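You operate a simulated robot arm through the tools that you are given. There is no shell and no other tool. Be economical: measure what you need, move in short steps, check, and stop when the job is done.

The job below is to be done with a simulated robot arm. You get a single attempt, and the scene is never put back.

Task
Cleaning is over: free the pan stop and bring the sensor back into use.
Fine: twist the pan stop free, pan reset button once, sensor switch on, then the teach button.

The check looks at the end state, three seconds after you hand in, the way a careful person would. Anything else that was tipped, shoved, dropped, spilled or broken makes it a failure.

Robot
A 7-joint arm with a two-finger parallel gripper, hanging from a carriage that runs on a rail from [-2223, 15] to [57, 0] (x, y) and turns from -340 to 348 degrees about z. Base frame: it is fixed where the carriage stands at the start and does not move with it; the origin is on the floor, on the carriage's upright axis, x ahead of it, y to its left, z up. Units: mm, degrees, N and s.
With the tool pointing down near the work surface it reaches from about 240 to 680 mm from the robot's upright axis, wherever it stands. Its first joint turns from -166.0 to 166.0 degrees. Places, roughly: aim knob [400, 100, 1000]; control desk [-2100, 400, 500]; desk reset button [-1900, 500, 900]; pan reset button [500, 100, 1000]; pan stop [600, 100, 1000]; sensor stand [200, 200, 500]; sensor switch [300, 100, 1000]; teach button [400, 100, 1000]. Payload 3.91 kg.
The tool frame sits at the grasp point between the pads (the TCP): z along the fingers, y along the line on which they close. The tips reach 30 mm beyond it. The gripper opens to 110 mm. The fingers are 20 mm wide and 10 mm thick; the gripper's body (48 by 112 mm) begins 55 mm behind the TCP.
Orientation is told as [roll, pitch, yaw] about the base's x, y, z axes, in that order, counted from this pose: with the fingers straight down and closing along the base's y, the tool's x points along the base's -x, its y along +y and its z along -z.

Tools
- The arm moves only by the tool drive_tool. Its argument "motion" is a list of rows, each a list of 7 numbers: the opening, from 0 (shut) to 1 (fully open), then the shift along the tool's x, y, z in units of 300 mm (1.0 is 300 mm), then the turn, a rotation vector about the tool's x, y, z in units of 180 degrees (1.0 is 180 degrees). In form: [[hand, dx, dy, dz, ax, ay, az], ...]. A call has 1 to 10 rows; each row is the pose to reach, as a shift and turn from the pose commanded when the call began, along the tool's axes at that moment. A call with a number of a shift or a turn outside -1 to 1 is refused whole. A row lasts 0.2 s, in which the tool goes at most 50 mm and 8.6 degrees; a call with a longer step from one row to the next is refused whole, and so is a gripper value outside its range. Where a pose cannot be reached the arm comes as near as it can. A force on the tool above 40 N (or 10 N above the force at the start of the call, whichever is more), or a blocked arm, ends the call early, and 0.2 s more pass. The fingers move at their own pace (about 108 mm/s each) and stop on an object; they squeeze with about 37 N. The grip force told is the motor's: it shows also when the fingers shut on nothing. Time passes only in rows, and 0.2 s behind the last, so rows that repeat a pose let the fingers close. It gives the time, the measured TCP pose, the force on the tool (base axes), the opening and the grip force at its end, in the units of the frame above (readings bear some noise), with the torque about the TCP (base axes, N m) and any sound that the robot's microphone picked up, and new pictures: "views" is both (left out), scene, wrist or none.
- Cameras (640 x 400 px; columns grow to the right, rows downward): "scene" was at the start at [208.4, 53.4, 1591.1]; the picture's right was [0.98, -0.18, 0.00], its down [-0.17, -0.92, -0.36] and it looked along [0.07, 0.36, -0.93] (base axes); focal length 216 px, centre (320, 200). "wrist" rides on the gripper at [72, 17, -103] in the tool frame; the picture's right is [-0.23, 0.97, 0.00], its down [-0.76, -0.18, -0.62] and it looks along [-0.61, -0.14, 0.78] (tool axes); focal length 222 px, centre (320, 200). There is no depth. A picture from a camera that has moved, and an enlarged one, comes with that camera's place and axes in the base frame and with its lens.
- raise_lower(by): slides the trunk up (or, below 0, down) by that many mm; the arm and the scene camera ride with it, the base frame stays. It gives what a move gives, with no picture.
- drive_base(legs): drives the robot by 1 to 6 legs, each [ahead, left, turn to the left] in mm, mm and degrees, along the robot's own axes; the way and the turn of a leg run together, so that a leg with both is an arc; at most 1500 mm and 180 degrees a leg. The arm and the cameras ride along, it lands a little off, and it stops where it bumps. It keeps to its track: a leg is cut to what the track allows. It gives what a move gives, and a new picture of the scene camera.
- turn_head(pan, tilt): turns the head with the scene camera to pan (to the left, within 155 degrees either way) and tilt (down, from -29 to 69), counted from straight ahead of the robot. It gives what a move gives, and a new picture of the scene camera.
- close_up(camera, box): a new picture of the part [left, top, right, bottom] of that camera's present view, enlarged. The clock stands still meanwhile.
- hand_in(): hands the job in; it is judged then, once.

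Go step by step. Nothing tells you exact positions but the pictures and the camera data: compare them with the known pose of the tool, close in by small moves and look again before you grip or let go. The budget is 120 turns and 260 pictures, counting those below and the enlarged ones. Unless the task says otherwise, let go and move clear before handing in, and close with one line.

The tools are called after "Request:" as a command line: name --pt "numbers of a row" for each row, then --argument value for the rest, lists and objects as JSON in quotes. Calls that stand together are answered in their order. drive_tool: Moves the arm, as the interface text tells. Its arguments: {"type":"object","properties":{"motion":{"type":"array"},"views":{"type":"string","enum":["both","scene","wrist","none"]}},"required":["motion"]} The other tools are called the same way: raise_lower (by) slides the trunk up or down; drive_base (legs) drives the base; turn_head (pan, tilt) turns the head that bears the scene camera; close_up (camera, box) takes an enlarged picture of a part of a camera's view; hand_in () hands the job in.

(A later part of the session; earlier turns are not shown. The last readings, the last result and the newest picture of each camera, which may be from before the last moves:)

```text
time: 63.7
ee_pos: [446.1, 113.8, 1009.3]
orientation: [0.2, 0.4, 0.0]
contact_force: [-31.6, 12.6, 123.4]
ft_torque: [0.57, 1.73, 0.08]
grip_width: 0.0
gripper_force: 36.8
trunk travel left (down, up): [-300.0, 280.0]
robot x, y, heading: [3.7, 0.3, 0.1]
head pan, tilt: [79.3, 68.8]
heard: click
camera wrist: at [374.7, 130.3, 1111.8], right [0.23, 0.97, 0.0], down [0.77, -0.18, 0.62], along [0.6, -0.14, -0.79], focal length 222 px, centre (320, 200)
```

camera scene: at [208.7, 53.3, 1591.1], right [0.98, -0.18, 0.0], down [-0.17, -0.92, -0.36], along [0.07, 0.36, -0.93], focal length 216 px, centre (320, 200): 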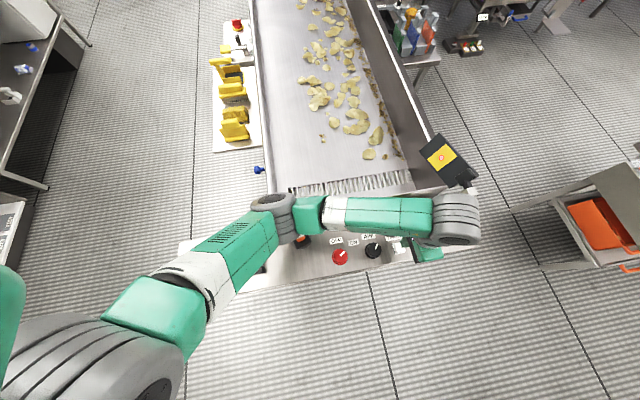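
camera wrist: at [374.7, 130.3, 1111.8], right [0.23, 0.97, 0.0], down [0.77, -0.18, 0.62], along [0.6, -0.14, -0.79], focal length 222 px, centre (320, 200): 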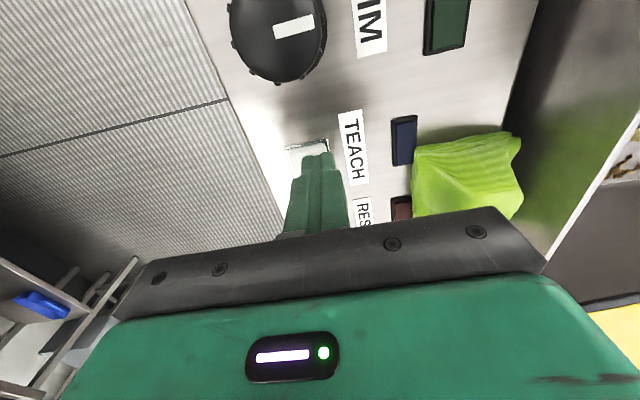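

The button clicked but bottomed out harder than I wanted, and the green lamp reads dark now. I'll back off straight up and inspect.

Request:
drive_tool --pt "0 0 0 -0.04 0 0 0" --pt "0 0 0 -0.15 0 0 0" --pt "0 0 0 -0.3 0 0 0"

Request:
close_up --camera "scene" --box '[320, 180, 480, 280]'

Request:
close_up --camera "wrist" --box '[220, 0, 460, 150]'

```text
time: 64.5
ee_pos: [450.2, 109.5, 1099.7]
orientation: [0.0, 0.2, 0.0]
contact_force: [-0.4, -0.2, 0.2]
ft_torque: [0.03, -0.01, -0.04]
grip_width: 0.0
gripper_force: 37.2
trunk travel left (down, up): [-300.0, 280.0]
robot x, y, heading: [0.6, -1.7, -0.4]
head pan, tilt: [79.3, 68.8]
camera scene: at [208.8, 53.2, 1590.8], right [0.98, -0.18, 0.0], down [-0.17, -0.92, -0.36], along [0.07, 0.36, -0.93], focal length 216 px, centre (320, 200)
camera wrist: at [377.9, 127.0, 1202.2], right [0.23, 0.97, 0.0], down [0.76, -0.18, 0.62], along [0.6, -0.14, -0.78], focal length 222 px, centre (320, 200)
```

scene: 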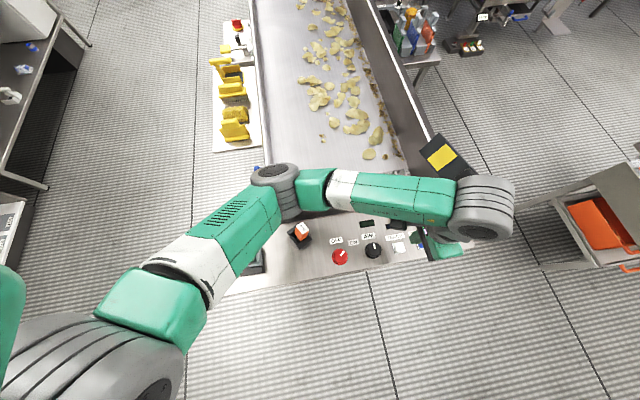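
wrist: 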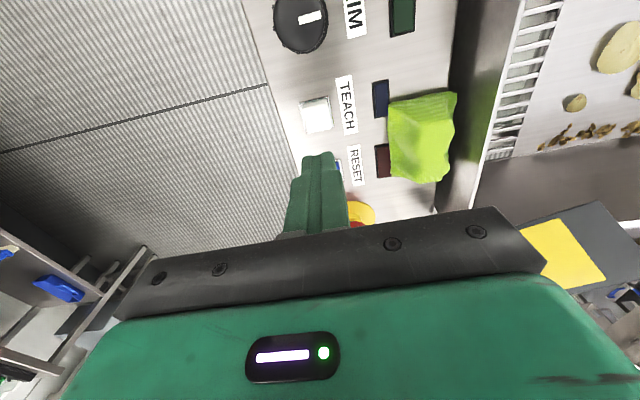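

```text
4.00 times, centred on (400, 230) of scene
camera zoom: at [208.8, 53.2, 1590.8], right [0.98, -0.18, 0.0], down [-0.17, -0.92, -0.36], along [0.07, 0.36, -0.93], focal length 862 px, centre (0, 80)
```

zoom: 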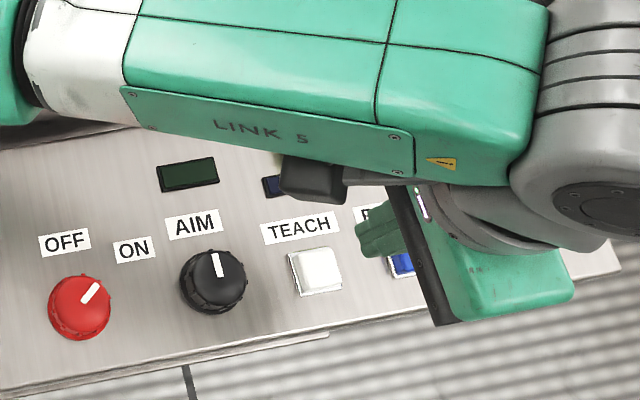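

```text
2.67 times, centred on (340, 75) of wrist
camera zoom: at [377.9, 127.0, 1202.2], right [0.23, 0.97, 0.0], down [0.76, -0.18, 0.62], along [0.6, -0.14, -0.78], focal length 592 px, centre (267, 533)
```

zoom: 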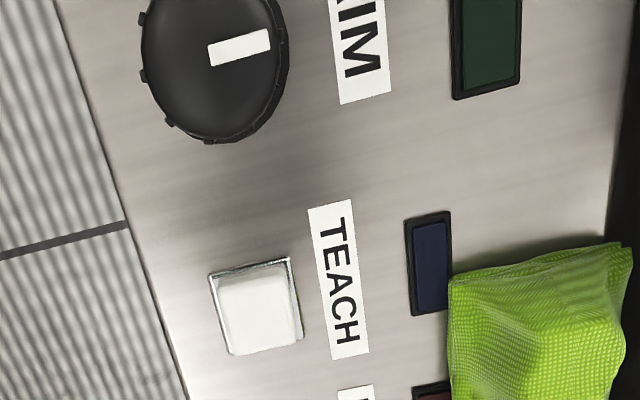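

The aim knob pointer and the sensor head have turned during the press: the spot is off target. I'll look at the sensor closely.

Request:
close_up --camera "scene" --box '[260, 190, 420, 290]'

Request:
close_up --camera "scene" --box '[390, 120, 490, 190]'

```text
4.00 times, centred on (340, 240) of scene
camera zoom: at [208.8, 53.2, 1590.8], right [0.98, -0.18, 0.0], down [-0.17, -0.92, -0.36], along [0.07, 0.36, -0.93], focal length 862 px, centre (240, 40)
```

zoom: 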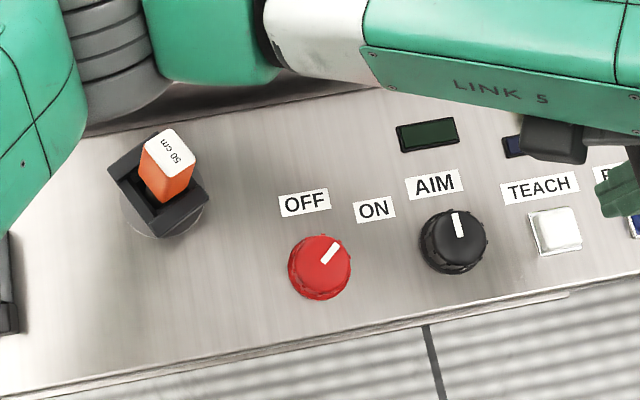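

```text
5.71 times, centred on (440, 155) of scene
camera zoom: at [208.8, 53.2, 1590.8], right [0.98, -0.18, 0.0], down [-0.17, -0.92, -0.36], along [0.07, 0.36, -0.93], focal length 1231 px, centre (-366, 457)
```

zoom: 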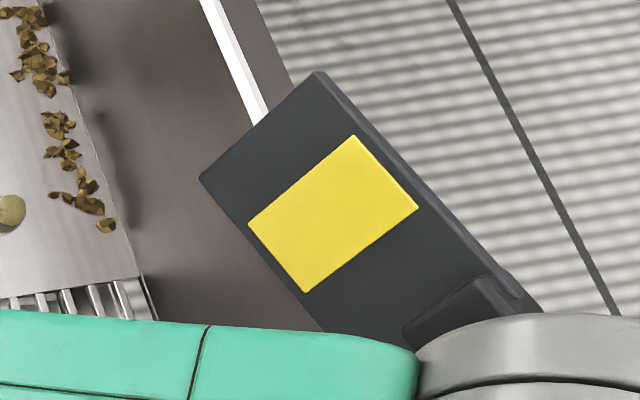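

The arm's elbow must have brushed the sensor head and swung it, which turned the aim knob with it. I'll raise the trunk so the elbow stays well clear, then re-aim with the knob and teach again.

Request:
raise_lower --by 180

Request:
drive_tool --pt "0.3 0.13 0.005 0 0 0 0" --pt "0.6 0.26 0.01 0 0 0 -0.04" --pt "0.6 0.26 0.01 0.13 0 0 -0.08" --pt "0.6 0.26 0.01 0.26 0 0 -0.12" --pt "0.6 0.26 0.01 0.4 0 0 -0.16" --pt "0.6 0.26 0.01 0.54 0 0 -0.167"

Request:
turn_head --pan 79.3 --tilt 62

```text
time: 66.5
ee_pos: [449.5, 112.0, 1279.5]
orientation: [0.0, 0.1, 0.0]
contact_force: [-0.2, -0.6, 0.2]
ft_torque: [-0.01, -0.01, -0.01]
grip_width: 0.0
gripper_force: 36.7
trunk travel left (down, up): [-480.0, 100.0]
robot x, y, heading: [0.4, -0.1, -0.0]
head pan, tilt: [79.3, 68.8]
```

```text
time: 67.9
ee_pos: [373.8, 115.3, 1119.5]
orientation: [0.1, 0.1, 30.1]
contact_force: [0.1, 0.5, 0.1]
ft_torque: [-0.04, 0.02, 0.01]
grip_width: 66.1
gripper_force: 0.1
trunk travel left (down, up): [-480.0, 100.0]
robot x, y, heading: [2.8, 2.8, -0.2]
head pan, tilt: [79.3, 68.8]
camera scene: at [208.8, 53.5, 1771.2], right [0.98, -0.18, 0.0], down [-0.17, -0.92, -0.36], along [0.07, 0.36, -0.93], focal length 216 px, centre (320, 200)
camera wrist: at [302.1, 93.2, 1221.7], right [-0.29, 0.96, 0.0], down [0.75, 0.23, 0.62], along [0.59, 0.18, -0.78], focal length 222 px, centre (320, 200)
```

scene: 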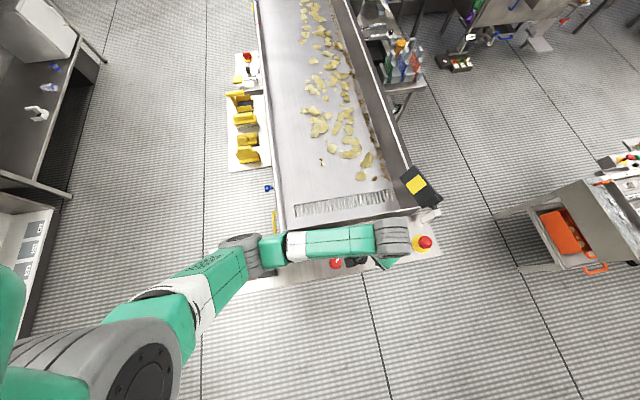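
wrist: 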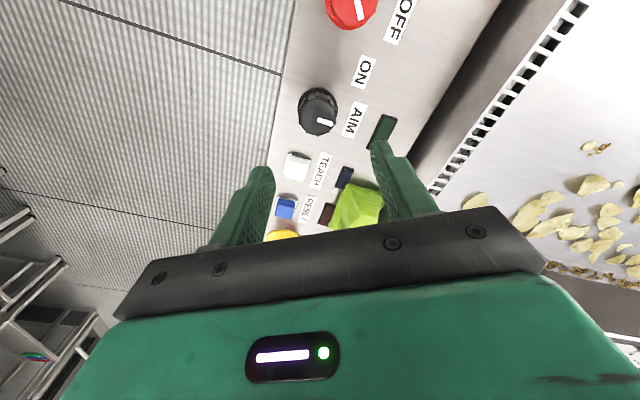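

```text
time: 68.6
ee_pos: [372.8, 113.7, 1119.7]
orientation: [0.0, 0.1, 30.2]
contact_force: [-0.2, 0.1, -0.2]
ft_torque: [-0.05, 0.03, -0.01]
grip_width: 65.9
gripper_force: 0.0
trunk travel left (down, up): [-480.0, 100.0]
robot x, y, heading: [1.4, -0.4, -0.1]
head pan, tilt: [79.3, 62.0]
camera scene: at [210.3, 61.6, 1778.2], right [0.98, -0.19, 0.0], down [-0.16, -0.87, -0.47], along [0.09, 0.46, -0.88], focal length 216 px, centre (320, 200)
```

scene: 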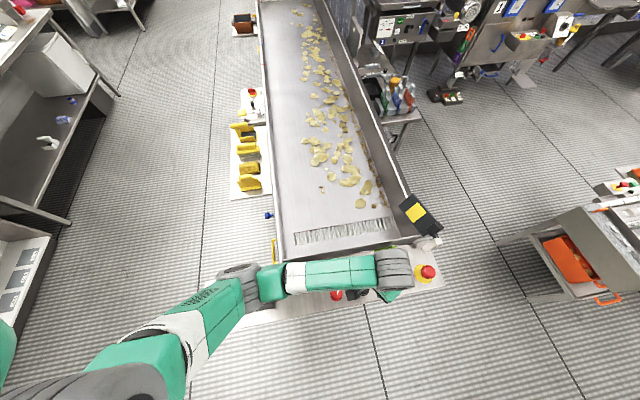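

The elbow sits about level with the wrist and is over the sensor in this configuration. Moving the carriage back 150 mm should stretch the arm out straight and keep the elbow off the sensor and rack.

Request:
drive_base --legs '[[-150, 0, 0]]'

Request:
drive_tool --pt "0.6 -0.13 -0.07 -0.05 0 0 0" --pt "0.6 -0.26 -0.14 -0.05 0 0 0" --pt "0.6 -0.39 -0.22 -0.05 0 0 0" --pt "0.6 -0.433 -0.25 -0.05 0 0 0" --pt "0.6 -0.433 -0.25 -0.05 0 0 0"

```text
time: 70.0
ee_pos: [222.9, 116.4, 1119.7]
orientation: [0.0, 0.1, 30.1]
contact_force: [-0.5, -0.1, -0.6]
ft_torque: [0.01, 0.0, -0.01]
grip_width: 66.0
gripper_force: 0.0
trunk travel left (down, up): [-480.0, 100.0]
robot x, y, heading: [-150.0, -0.9, 0.2]
head pan, tilt: [79.3, 62.0]
camera scene: at [59.4, 63.1, 1778.2], right [0.98, -0.18, 0.0], down [-0.16, -0.87, -0.47], along [0.09, 0.46, -0.88], focal length 216 px, centre (320, 200)
```

scene: 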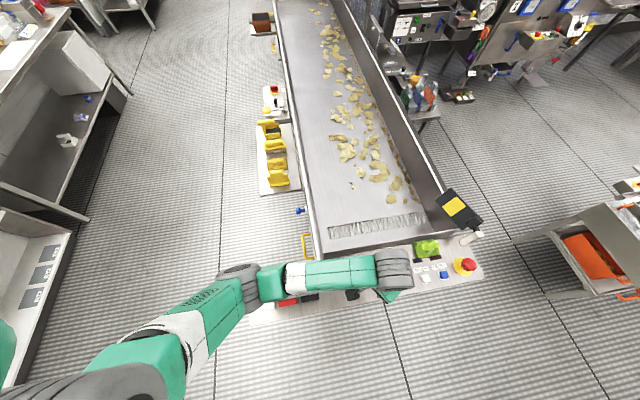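

```text
time: 71.2
ee_pos: [370.8, 117.3, 1135.2]
orientation: [0.0, 0.0, 30.2]
contact_force: [-0.2, 0.1, -0.7]
ft_torque: [0.02, -0.01, 0.0]
grip_width: 66.1
gripper_force: 0.0
trunk travel left (down, up): [-480.0, 100.0]
robot x, y, heading: [-145.3, 2.3, 0.3]
head pan, tilt: [79.3, 62.0]
camera scene: at [59.4, 63.1, 1778.2], right [0.98, -0.18, 0.0], down [-0.16, -0.87, -0.47], along [0.09, 0.46, -0.88], focal length 216 px, centre (320, 200)
camera wrist: at [300.9, 94.8, 1237.1], right [-0.29, 0.96, 0.0], down [0.75, 0.23, 0.62], along [0.59, 0.18, -0.78], focal length 222 px, centre (320, 200)
```

scene: 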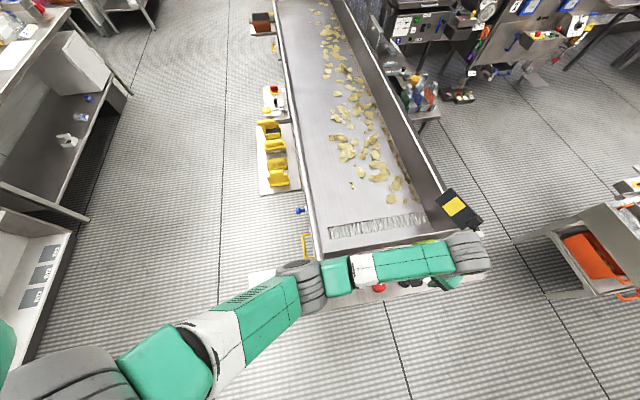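
wrist: 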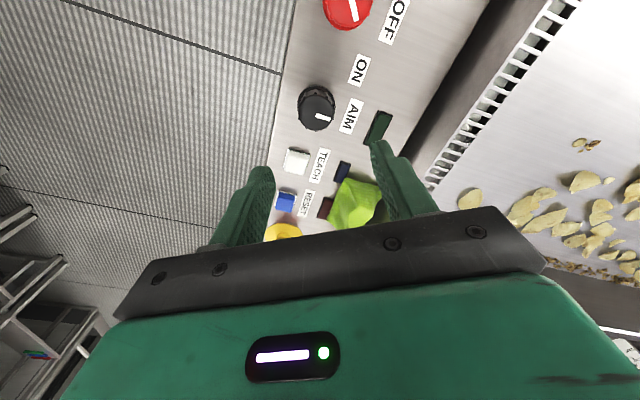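

The elbow would still be close to the rack. I'll raise the trunk the remaining 100 mm to straighten and lift the arm, then look.

Request:
raise_lower --by 100

Request:
drive_tool --pt "0.6 0 0 0.13 0 0 0" --pt "0.6 0 0 0.26 0 0 0" --pt "0.6 0 0 0.39 0 0 0" --pt "0.6 0 0 0.5 0 0 0" --pt "0.6 0 0 0.55 0 0 0"

```text
time: 72.5
ee_pos: [372.3, 116.7, 1235.1]
orientation: [0.1, 0.1, 30.2]
contact_force: [-0.3, 0.3, -0.4]
ft_torque: [-0.02, 0.01, 0.03]
grip_width: 65.7
gripper_force: 0.1
trunk travel left (down, up): [-580.0, 0.0]
robot x, y, heading: [-148.2, 3.8, 0.3]
head pan, tilt: [79.3, 62.0]
```

```text
time: 73.7
ee_pos: [371.4, 116.3, 1069.1]
orientation: [0.1, 0.1, 30.0]
contact_force: [0.2, 0.0, 0.1]
ft_torque: [-0.01, 0.01, 0.01]
grip_width: 66.0
gripper_force: 0.1
trunk travel left (down, up): [-580.0, 0.0]
robot x, y, heading: [-152.5, 1.4, 0.4]
head pan, tilt: [79.3, 62.0]
camera scene: at [59.3, 63.1, 1878.2], right [0.98, -0.18, 0.0], down [-0.16, -0.87, -0.47], along [0.09, 0.46, -0.88], focal length 216 px, centre (320, 200)
camera wrist: at [300.2, 95.3, 1171.8], right [-0.29, 0.96, 0.0], down [0.75, 0.23, 0.62], along [0.59, 0.18, -0.78], focal length 222 px, centre (320, 200)
```

scene: 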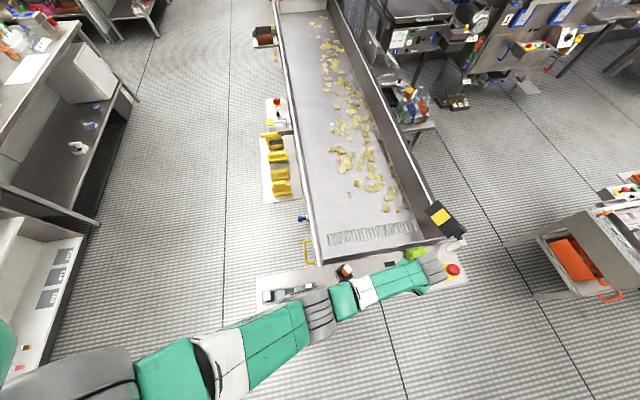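
wrist: 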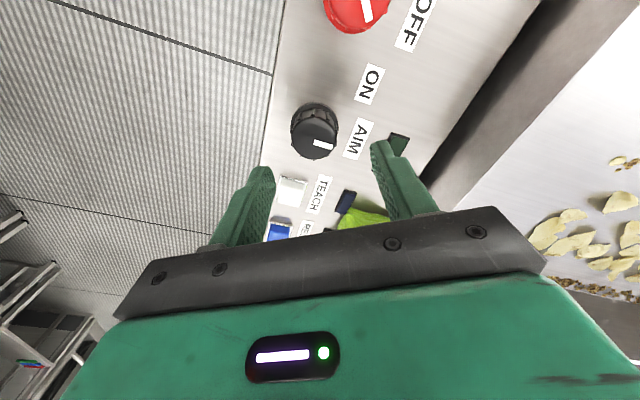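

Now the arm is stretched, with the elbow well in front of the sensor and rack. I'll check the knob and sensor closely.

Request:
close_up --camera "wrist" --box '[220, 60, 460, 210]'

Request:
close_up --camera "scene" --box '[250, 240, 410, 340]'

```text
2.67 times, centred on (340, 135) of wrist
camera zoom: at [300.2, 95.3, 1171.8], right [-0.29, 0.96, 0.0], down [0.75, 0.23, 0.62], along [0.59, 0.18, -0.78], focal length 592 px, centre (267, 373)
```

zoom: 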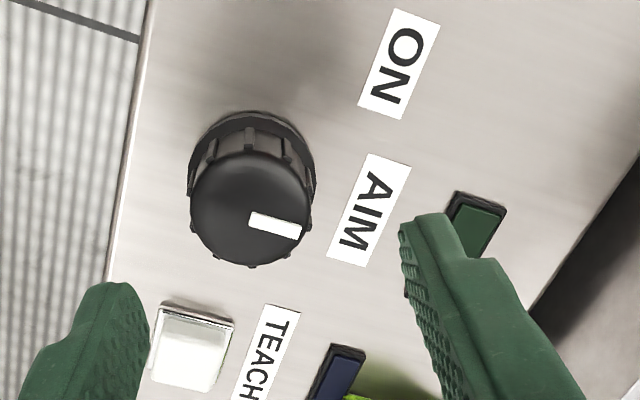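

```text
4.00 times, centred on (330, 290) of scene
camera zoom: at [59.3, 63.1, 1878.2], right [0.98, -0.18, 0.0], down [-0.16, -0.87, -0.47], along [0.09, 0.46, -0.88], focal length 862 px, centre (280, -160)
```

zoom: 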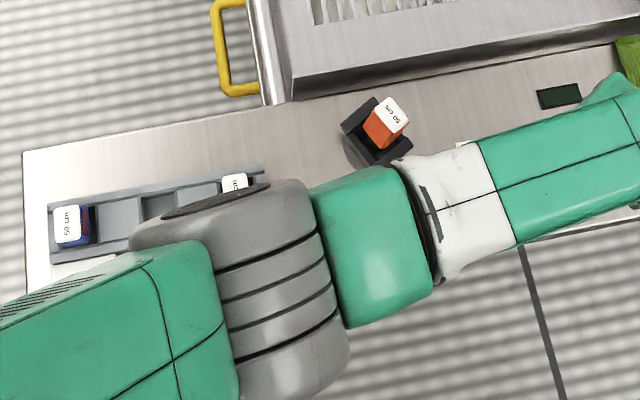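

I'll correct about 4 mm in y, go down and grip the aim knob.

Request:
drive_tool --pt "0.6 0.0067 -0.0125 0.0 0 0 0" --pt "0.6 0.0067 -0.0125 0.09 0 0 0" --pt "0.6 0.0067 -0.0125 0.15 0 0 0" --pt "0.6 0.0067 -0.0125 0.185 0 0 0" --pt "0.6 0.0067 -0.0125 0.185 0 0 0"

Request:
close_up --camera "wrist" --box '[220, 60, 460, 210]'

Request:
close_up --camera "scene" --box '[250, 240, 410, 340]'

```text
time: 74.9
ee_pos: [370.0, 111.3, 1012.1]
orientation: [0.0, 0.2, 30.2]
contact_force: [0.7, -0.2, -1.3]
ft_torque: [-0.01, 0.02, 0.0]
grip_width: 66.1
gripper_force: 0.1
trunk travel left (down, up): [-580.0, 0.0]
robot x, y, heading: [-151.5, -0.8, 0.1]
head pan, tilt: [79.3, 62.0]
camera scene: at [59.3, 63.1, 1878.2], right [0.98, -0.18, 0.0], down [-0.16, -0.87, -0.47], along [0.09, 0.46, -0.88], focal length 216 px, centre (320, 200)
camera wrist: at [299.2, 90.7, 1115.7], right [-0.29, 0.96, 0.0], down [0.75, 0.23, 0.62], along [0.59, 0.18, -0.78], focal length 222 px, centre (320, 200)
```

scene: 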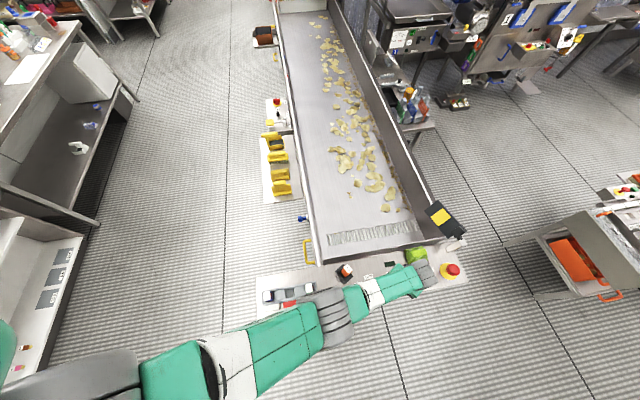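
wrist: 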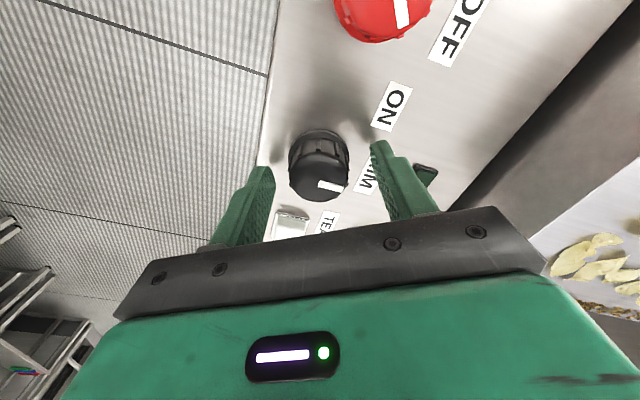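

```text
2.67 times, centred on (340, 135) of wrist
camera zoom: at [299.2, 90.7, 1115.7], right [-0.29, 0.96, 0.0], down [0.75, 0.23, 0.62], along [0.59, 0.18, -0.78], focal length 592 px, centre (267, 373)
```

zoom: 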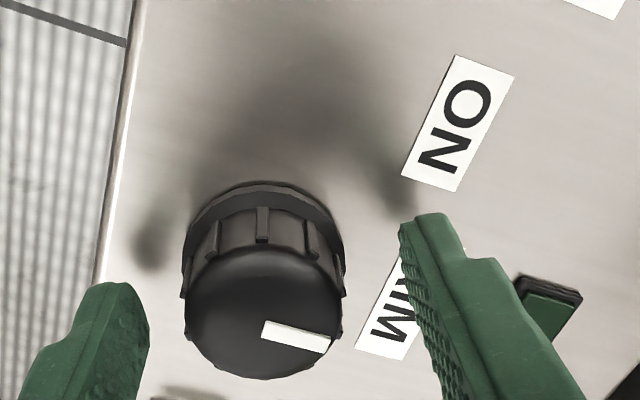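

```text
4.00 times, centred on (330, 290) of scene
camera zoom: at [59.3, 63.1, 1878.2], right [0.98, -0.18, 0.0], down [-0.16, -0.87, -0.47], along [0.09, 0.46, -0.88], focal length 862 px, centre (280, -160)
```

zoom: 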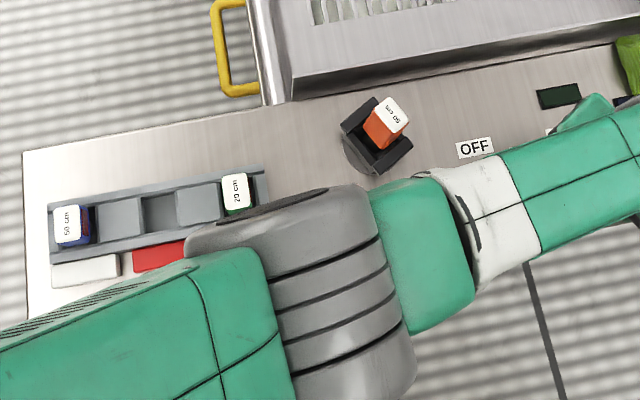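

Centred like the earlier grip. I'll close, then turn clockwise 30°.

Request:
drive_tool --pt "0.5 0 0 0 0 0 0" --pt "0.3 0 0 0 0 0 0" --pt "0.2 0 0 0 0 0 0" --pt "0.2 0 0 0 0 0 0" --pt "0.2 0 0 0 0 0 0.046" --pt "0.2 0 0 0 0 0 0.092" --pt "0.2 0 0 0 0 0 0.138" --pt "0.2 0 0 0 0 0 0.167" --pt "0.2 0 0 0 0 0 0.167"

Request:
close_up --camera "scene" --box '[330, 190, 490, 290]'

Request:
close_up --camera "wrist" --box '[220, 60, 460, 210]'

```text
time: 76.9
ee_pos: [369.2, 111.5, 1013.6]
orientation: [0.0, 0.2, 0.0]
contact_force: [7.3, 0.2, -25.4]
ft_torque: [0.19, -0.1, 0.04]
grip_width: 36.6
gripper_force: 44.7
trunk travel left (down, up): [-580.0, 0.0]
robot x, y, heading: [-150.3, 1.9, 0.4]
head pan, tilt: [79.3, 62.0]
camera scene: at [59.3, 63.0, 1877.8], right [0.98, -0.18, 0.0], down [-0.16, -0.87, -0.47], along [0.09, 0.46, -0.88], focal length 216 px, centre (320, 200)
camera wrist: at [298.0, 129.4, 1116.0], right [0.23, 0.97, 0.0], down [0.76, -0.18, 0.62], along [0.6, -0.14, -0.78], focal length 222 px, centre (320, 200)
```

scene: 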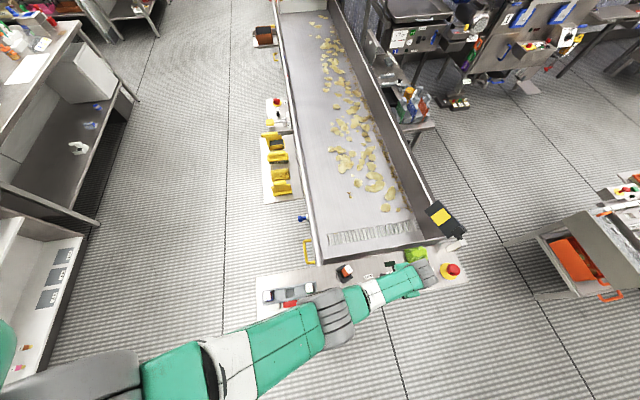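
wrist: 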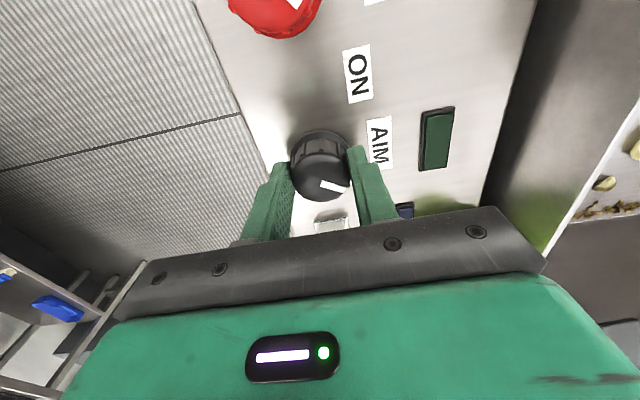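

```text
4.00 times, centred on (410, 240) of scene
camera zoom: at [59.3, 63.0, 1877.8], right [0.98, -0.18, 0.0], down [-0.16, -0.87, -0.47], along [0.09, 0.46, -0.88], focal length 862 px, centre (-40, 40)
```

zoom: 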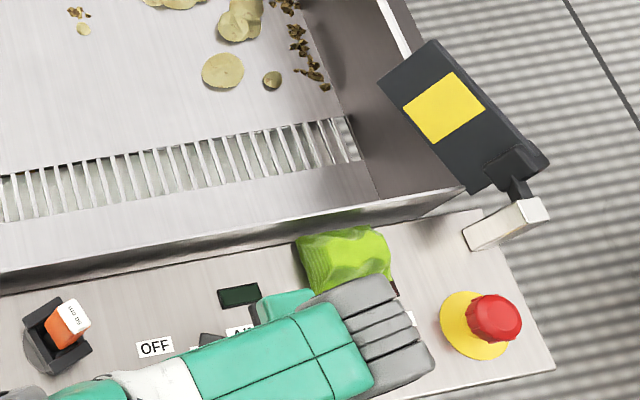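

```text
2.67 times, centred on (340, 135) of wrist
camera zoom: at [298.0, 129.4, 1116.0], right [0.23, 0.97, 0.0], down [0.76, -0.18, 0.62], along [0.6, -0.14, -0.78], focal length 592 px, centre (267, 373)
```

zoom: 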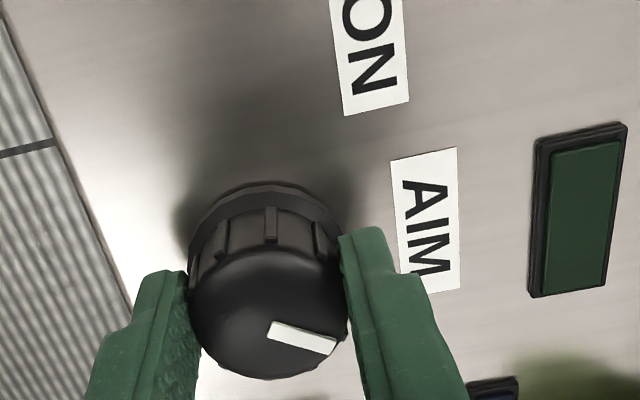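

The lamp isn't lit yet. I'll keep turning in small steps and watch the lamp and spot.

Request:
drive_tool --pt "0.2 0 0 0.003 0 0 0.028" --pt "0.2 0 0 0.003 0 0 0.028" --views "wrist"

Request:
close_up --camera "scene" --box '[330, 190, 490, 290]'

```text
time: 77.5
ee_pos: [369.7, 112.4, 1013.8]
orientation: [0.1, 0.2, -5.0]
contact_force: [-2.2, 0.5, -4.7]
ft_torque: [-0.12, 0.65, -0.03]
grip_width: 36.7
gripper_force: 44.8
trunk travel left (down, up): [-580.0, 0.0]
robot x, y, heading: [-153.1, 0.4, -0.2]
head pan, tilt: [79.3, 62.0]
camera wrist: at [299.8, 135.8, 1116.0], right [0.31, 0.95, 0.0], down [0.75, -0.24, 0.62], along [0.59, -0.19, -0.78], focal length 222 px, centre (320, 200)
```

wrist: 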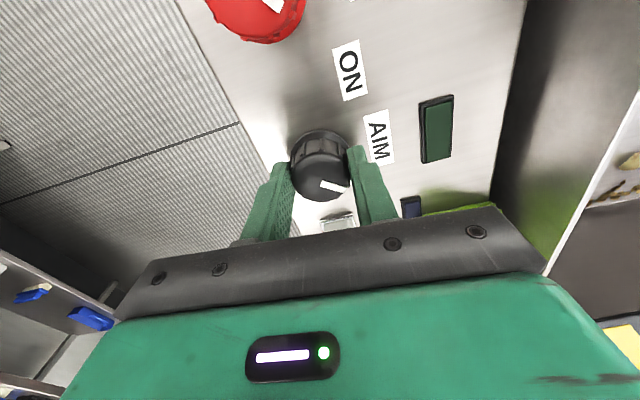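

```text
4.00 times, centred on (410, 240) of scene
camera zoom: at [59.0, 63.1, 1878.3], right [0.98, -0.18, 0.0], down [-0.16, -0.87, -0.47], along [0.09, 0.46, -0.88], focal length 862 px, centre (-40, 40)
```

zoom: 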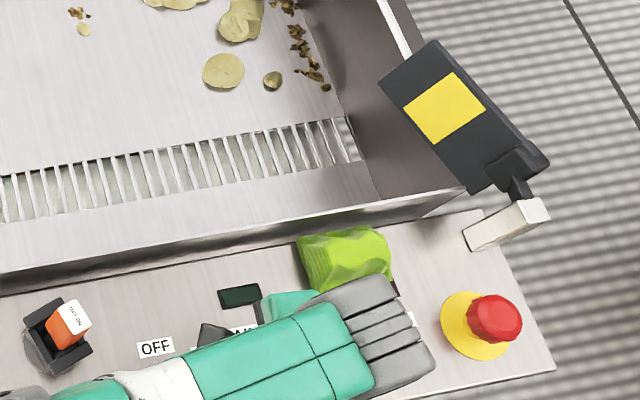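

I'll check how the sensor head orientation follows the knob.

Request:
close_up --camera "scene" --box '[325, 250, 373, 290]'

Request:
drive_tool --pt "0.2 0 0 0 0 0 0.028" --pt "0.2 0 0 0 0 0 0.028" --views "wrist"

Request:
close_up --camera "scene" --box '[325, 250, 373, 290]'

Request:
close_up --camera "scene" --box '[330, 190, 490, 290]'

```text
10.00 times, centred on (349, 270) of scene
camera zoom: at [59.0, 63.1, 1878.3], right [0.98, -0.18, 0.0], down [-0.16, -0.87, -0.47], along [0.09, 0.46, -0.88], focal length 2155 px, centre (30, -500)
```

zoom: 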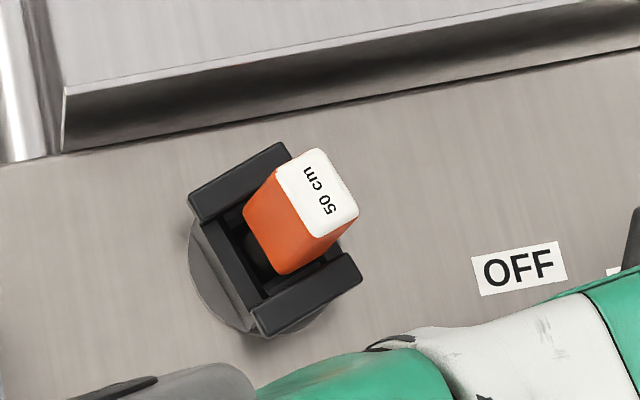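

```text
time: 78.1
ee_pos: [370.4, 113.0, 1014.2]
orientation: [0.0, 0.2, -10.1]
contact_force: [-12.2, 0.2, 14.3]
ft_torque: [0.26, 0.62, 0.03]
grip_width: 36.6
gripper_force: 44.5
trunk travel left (down, up): [-580.0, 0.0]
robot x, y, heading: [-152.1, 0.7, -0.0]
head pan, tilt: [79.3, 62.0]
camera wrist: at [302.1, 142.1, 1116.0], right [0.39, 0.92, 0.0], down [0.72, -0.31, 0.62], along [0.57, -0.24, -0.78], focal length 222 px, centre (320, 200)
```

wrist: 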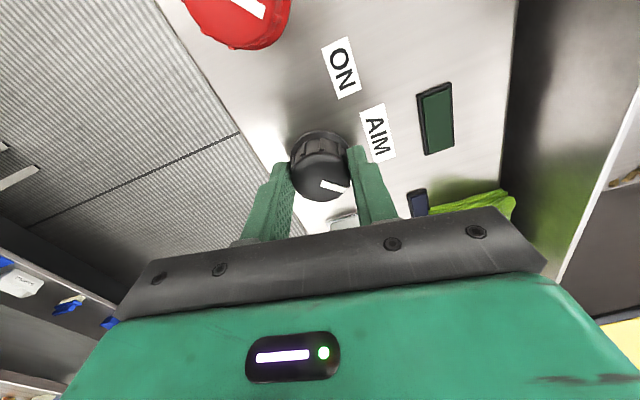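

```text
10.00 times, centred on (349, 270) of scene
camera zoom: at [58.9, 63.2, 1878.4], right [0.98, -0.18, 0.0], down [-0.16, -0.87, -0.47], along [0.09, 0.46, -0.88], focal length 2155 px, centre (30, -500)
```

zoom: 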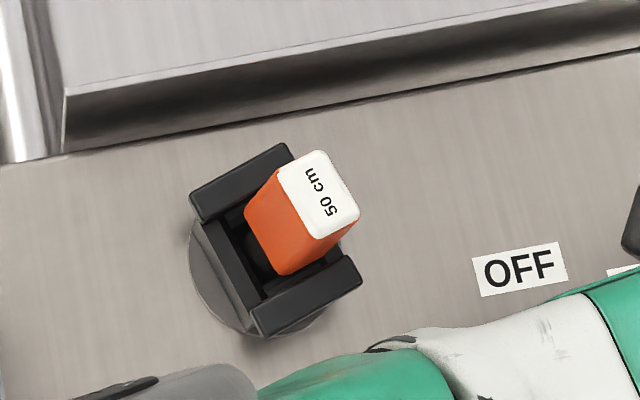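

```text
4.00 times, centred on (410, 240) of scene
camera zoom: at [58.9, 63.2, 1878.4], right [0.98, -0.18, 0.0], down [-0.16, -0.87, -0.47], along [0.09, 0.46, -0.88], focal length 862 px, centre (-40, 40)
```

zoom: 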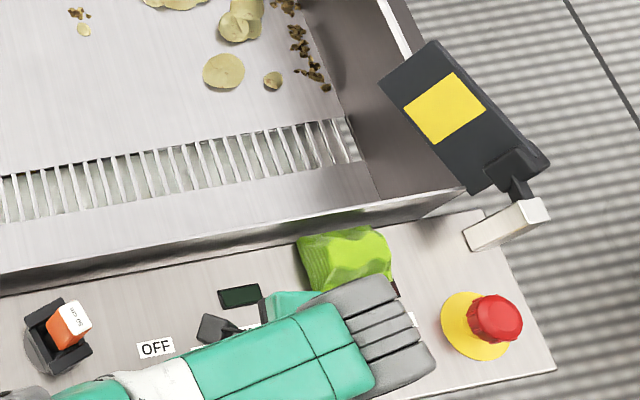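

The head follows the knob at roughly a quarter turn rate and in the right direction. I'll keep going.

Request:
drive_tool --pt "0.2 0 0 -0.004 0 0 0.028" --pt "0.2 0 0 -0.004 0 0 0.056" --pt "0.2 0 0 -0.004 0 0 0.056" --views "wrist"

Request:
close_up --camera "scene" --box '[330, 190, 490, 290]'

```text
time: 78.9
ee_pos: [370.0, 114.1, 1013.5]
orientation: [0.1, 0.2, -20.2]
contact_force: [-5.1, 4.5, -4.8]
ft_torque: [0.07, -0.4, -0.02]
grip_width: 36.5
gripper_force: 44.8
trunk travel left (down, up): [-580.0, 0.0]
robot x, y, heading: [-150.2, -0.2, 0.1]
head pan, tilt: [79.3, 62.0]
camera wrist: at [308.4, 154.1, 1116.0], right [0.55, 0.84, 0.0], down [0.66, -0.43, 0.62], along [0.52, -0.34, -0.78], focal length 222 px, centre (320, 200)
```

wrist: 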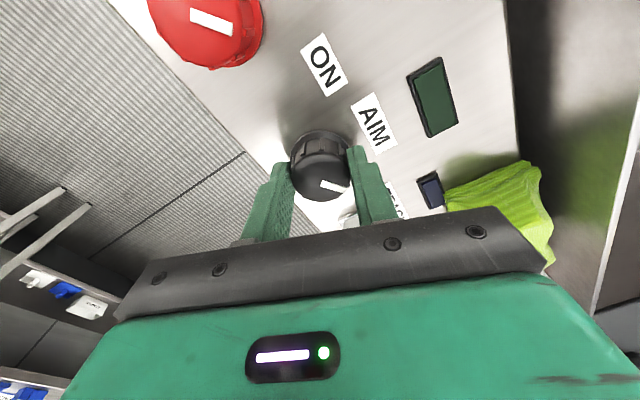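

```text
4.00 times, centred on (410, 240) of scene
camera zoom: at [59.1, 63.4, 1877.9], right [0.98, -0.18, 0.0], down [-0.16, -0.87, -0.47], along [0.09, 0.46, -0.88], focal length 862 px, centre (-40, 40)
```

zoom: 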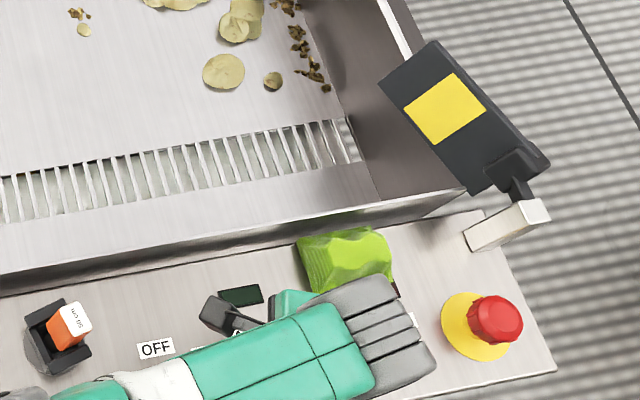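

By triangulation, the orange sensor module's top has shifted about 15 mm along its holder: it looks pushed partly out of its seat. I'll set the knob back to my best estimate of its original angle, release, and inspect the module with the wrist camera.

Request:
drive_tool --pt "0.2 0 0 0 0 0 -0.046" --pt "0.2 0 0 0 0 0 -0.09" --pt "0.2 0 0 0 0 0 -0.1" --pt "0.4 0 0 0 0 0 -0.1" --pt "0.6 0 0 0 0 0 -0.1" --pt "0.6 0 0 -0.13 0 0 -0.1" --pt "0.6 0 0 -0.26 0 0 -0.1" --pt "0.6 0 0 -0.4 0 0 -0.1" --views "wrist"

Request:
drive_tool --pt "0.6 0.1 0 0 0 0 -0.046" --pt "0.6 0.2 0 0 0 0 -0.092" --pt "0.6 0.3 0 0 0 0 -0.138" --pt "0.6 0.31 0 0 0 0 -0.184" --pt "0.6 0.31 0 0 0 0 -0.23"

Request:
close_up --camera "wrist" --box '[380, 0, 640, 160]'

```text
time: 80.7
ee_pos: [369.2, 111.0, 1134.6]
orientation: [0.0, 0.1, -2.1]
contact_force: [0.0, 0.9, 0.6]
ft_torque: [0.0, 0.0, -0.03]
grip_width: 66.4
gripper_force: 0.0
trunk travel left (down, up): [-580.0, 0.0]
robot x, y, heading: [-153.0, -0.5, 0.1]
head pan, tilt: [79.3, 62.0]
camera wrist: at [298.0, 131.2, 1237.6], right [0.26, 0.96, 0.0], down [0.76, -0.2, 0.62], along [0.6, -0.16, -0.78], focal length 222 px, centre (320, 200)
```

wrist: 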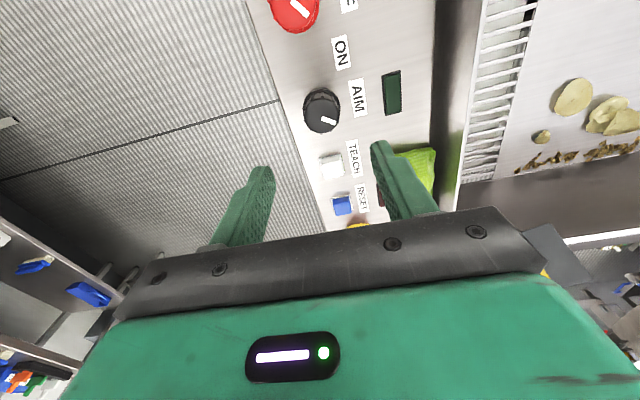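

```text
time: 81.9
ee_pos: [277.8, 116.1, 1135.0]
orientation: [0.1, 0.1, 39.5]
contact_force: [0.0, 0.7, 0.7]
ft_torque: [-0.02, -0.03, 0.03]
grip_width: 65.9
gripper_force: 0.0
trunk travel left (down, up): [-580.0, 0.0]
robot x, y, heading: [-149.8, -1.5, 0.1]
head pan, tilt: [79.3, 62.0]
camera scene: at [59.3, 63.1, 1878.2], right [0.98, -0.18, 0.0], down [-0.16, -0.87, -0.47], along [0.09, 0.46, -0.88], focal length 216 px, centre (320, 200)
camera wrist: at [211.9, 83.3, 1238.1], right [-0.44, 0.9, 0.0], down [0.7, 0.35, 0.62], along [0.56, 0.28, -0.78], focal length 222 px, centre (320, 200)
```

scene: 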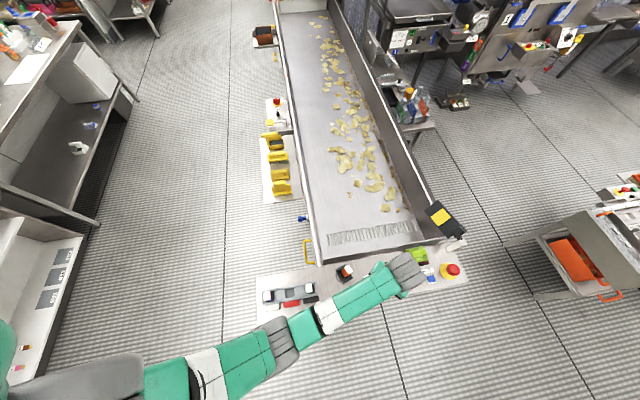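
wrist: 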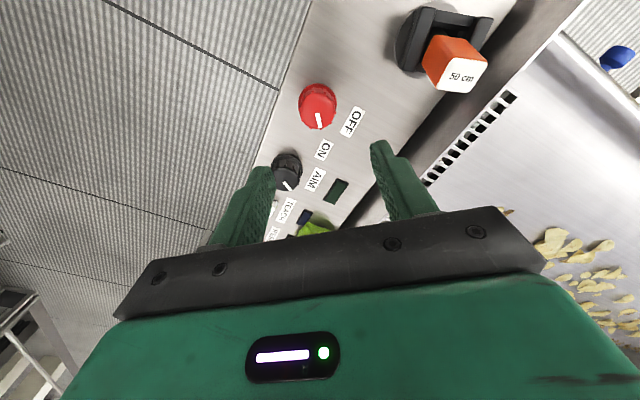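

```text
2.46 times, centred on (510, 80) of wrist
camera zoom: at [211.9, 83.3, 1238.1], right [-0.44, 0.9, 0.0], down [0.7, 0.35, 0.62], along [0.56, 0.28, -0.78], focal length 547 px, centre (-148, 495)
```

zoom: 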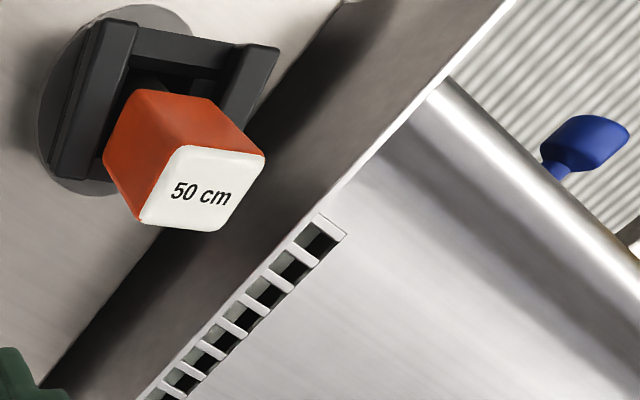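

The module seems to have slid forward from the holder's back. I'll take the exact earlier view pose for a direct comparison.

Request:
drive_tool --pt "0.6 0.011 -0.005 0.13 0 0 0" --pt "0.6 0.011 -0.005 0.262 0 0 -0.003" --pt "0.6 0.011 -0.005 0.262 0 0 -0.003" --views "both"

Request:
close_up --camera "wrist" --box '[400, 0, 640, 150]'

```text
time: 82.7
ee_pos: [275.0, 112.8, 1055.7]
orientation: [0.1, 0.1, 39.9]
contact_force: [-0.4, -0.1, 0.4]
ft_torque: [0.02, 0.03, 0.03]
grip_width: 66.0
gripper_force: 0.1
trunk travel left (down, up): [-580.0, 0.0]
robot x, y, heading: [-150.4, 2.3, -0.0]
head pan, tilt: [79.3, 62.0]
camera scene: at [59.3, 63.1, 1878.2], right [0.98, -0.18, 0.0], down [-0.16, -0.87, -0.47], along [0.09, 0.46, -0.88], focal length 216 px, centre (320, 200)
camera wrist: at [210.1, 79.7, 1158.2], right [-0.45, 0.89, 0.0], down [0.7, 0.35, 0.62], along [0.56, 0.28, -0.78], focal length 222 px, centre (320, 200)
```

scene: 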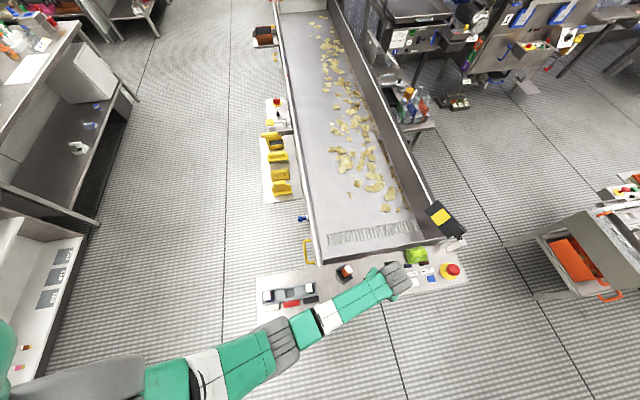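
wrist: 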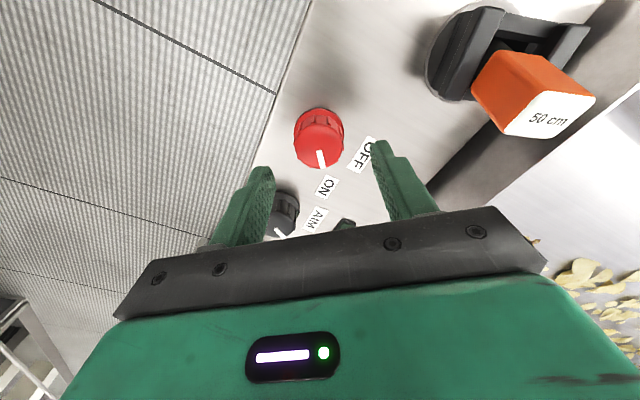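

```text
2.67 times, centred on (520, 75) of wrist
camera zoom: at [210.1, 79.7, 1158.2], right [-0.45, 0.89, 0.0], down [0.7, 0.35, 0.62], along [0.56, 0.28, -0.78], focal length 592 px, centre (-213, 533)
```

zoom: 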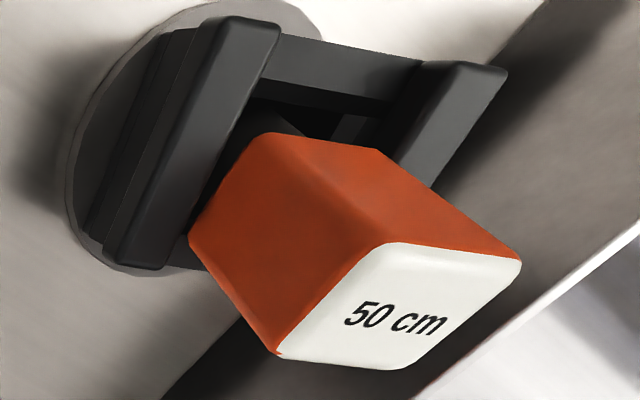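

Triangulating the top corners shows that the module leans forward about 15° in its holder, with its top roughly 15 mm off, so it was knocked by the elbow. I'll grip its top gently from above and set it upright; first I'll hover over it.

Request:
drive_tool --pt "0.55 0 0 -0.13 0 0 0" --pt "0.55 0 0 -0.26 0 0 0" --pt "0.55 0.013 0.12 -0.28 0 0 0.04" --pt "0.55 0.026 0.25 -0.28 0 0 0.08" --pt "0.55 0.04 0.382 -0.28 0 0 0.117" --pt "0.55 0.04 0.382 -0.22 0 0 0.117" --pt "0.55 0.04 0.382 -0.22 0 0 0.117"

Request:
close_up --camera "wrist" --box '[220, 60, 460, 210]'

Request:
close_up --camera "scene" --box '[250, 240, 410, 340]'

```text
time: 84.3
ee_pos: [194.9, 192.9, 1124.1]
orientation: [0.0, 0.1, 18.8]
contact_force: [0.7, 0.4, 0.6]
ft_torque: [-0.02, 0.0, -0.01]
grip_width: 60.5
gripper_force: 0.0
trunk travel left (down, up): [-580.0, 0.0]
robot x, y, heading: [-151.9, -0.3, -0.2]
head pan, tilt: [79.3, 62.0]
camera scene: at [59.3, 63.1, 1878.2], right [0.98, -0.18, 0.0], down [-0.16, -0.87, -0.47], along [0.09, 0.46, -0.88], focal length 216 px, centre (320, 200)
camera wrist: at [120.6, 186.3, 1225.2], right [-0.1, 1.0, 0.0], down [0.78, 0.08, 0.62], along [0.62, 0.06, -0.78], focal length 222 px, centre (320, 200)
```

scene: 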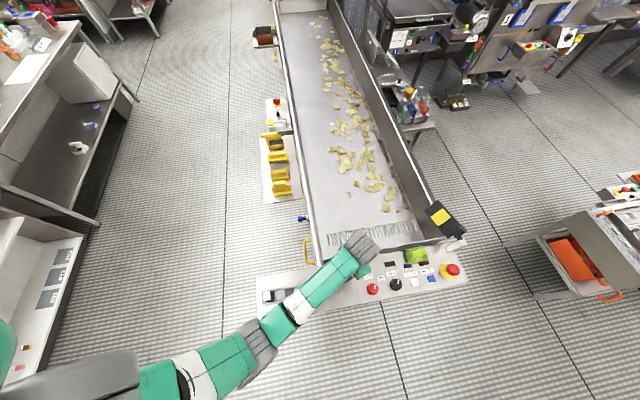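
wrist: 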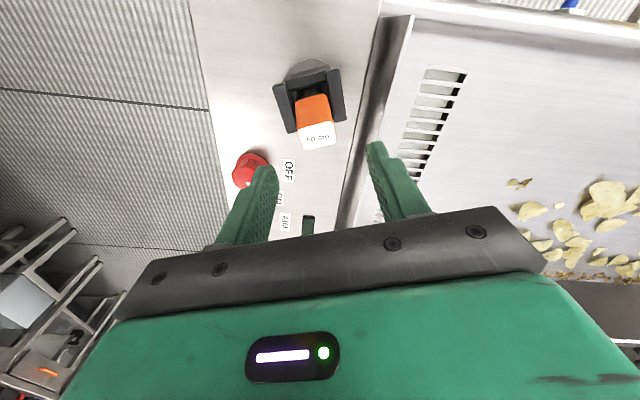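

```text
2.67 times, centred on (340, 135) of wrist
camera zoom: at [120.6, 186.3, 1225.2], right [-0.1, 1.0, 0.0], down [0.78, 0.08, 0.62], along [0.62, 0.06, -0.78], focal length 592 px, centre (267, 373)
```

zoom: 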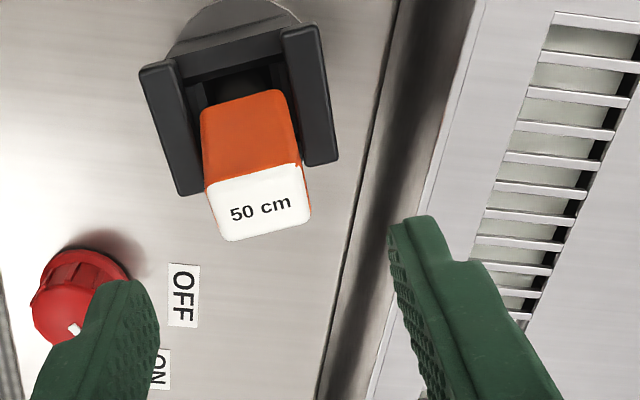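

```text
4.00 times, centred on (330, 290) of scene
camera zoom: at [59.3, 63.1, 1878.2], right [0.98, -0.18, 0.0], down [-0.16, -0.87, -0.47], along [0.09, 0.46, -0.88], focal length 862 px, centre (280, -160)
```

zoom: 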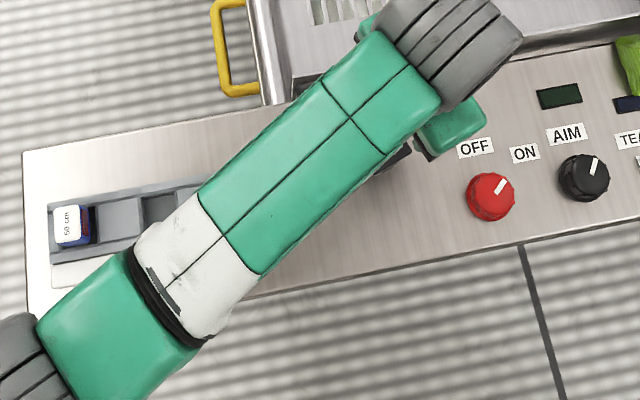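

The arms of the holder are below z≈1011 and the module is between my fingers. I'll go down so that only its top 20 mm is between the pads, and close.

Request:
drive_tool --pt "0.5 0 0 0.1 0 0 0" --pt "0.5 0 0 0.17 0 0 0" --pt "0.5 0 0 0.215 0 0 0" --pt "0.5 0 0 0.215 0 0 0" --views "wrist"

Request:
close_up --camera "wrist" --box '[220, 60, 460, 210]'

```text
time: 85.3
ee_pos: [193.3, 191.6, 1057.1]
orientation: [0.0, 0.1, 18.8]
contact_force: [0.4, 0.1, 1.0]
ft_torque: [0.04, -0.03, 0.0]
grip_width: 54.9
gripper_force: 0.3
trunk travel left (down, up): [-580.0, 0.0]
robot x, y, heading: [-150.9, 1.7, 0.1]
head pan, tilt: [79.3, 62.0]
camera wrist: at [120.1, 184.8, 1160.2], right [-0.1, 1.0, 0.0], down [0.78, 0.08, 0.62], along [0.62, 0.06, -0.78], focal length 222 px, centre (320, 200)
```

wrist: 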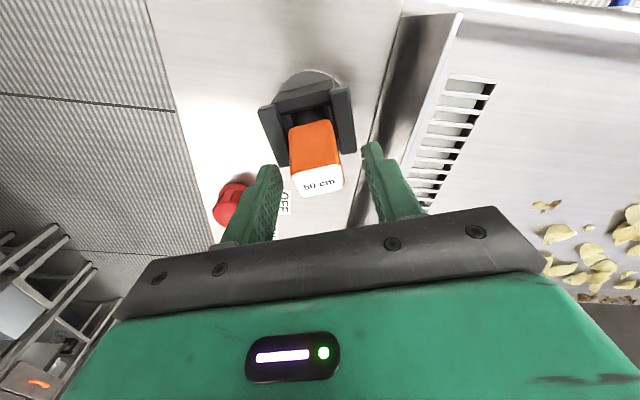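

```text
2.67 times, centred on (340, 135) of wrist
camera zoom: at [120.1, 184.8, 1160.2], right [-0.1, 1.0, 0.0], down [0.78, 0.08, 0.62], along [0.62, 0.06, -0.78], focal length 592 px, centre (267, 373)
```

zoom: 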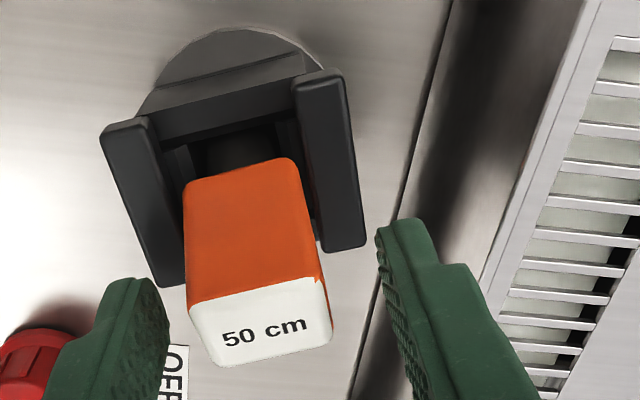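

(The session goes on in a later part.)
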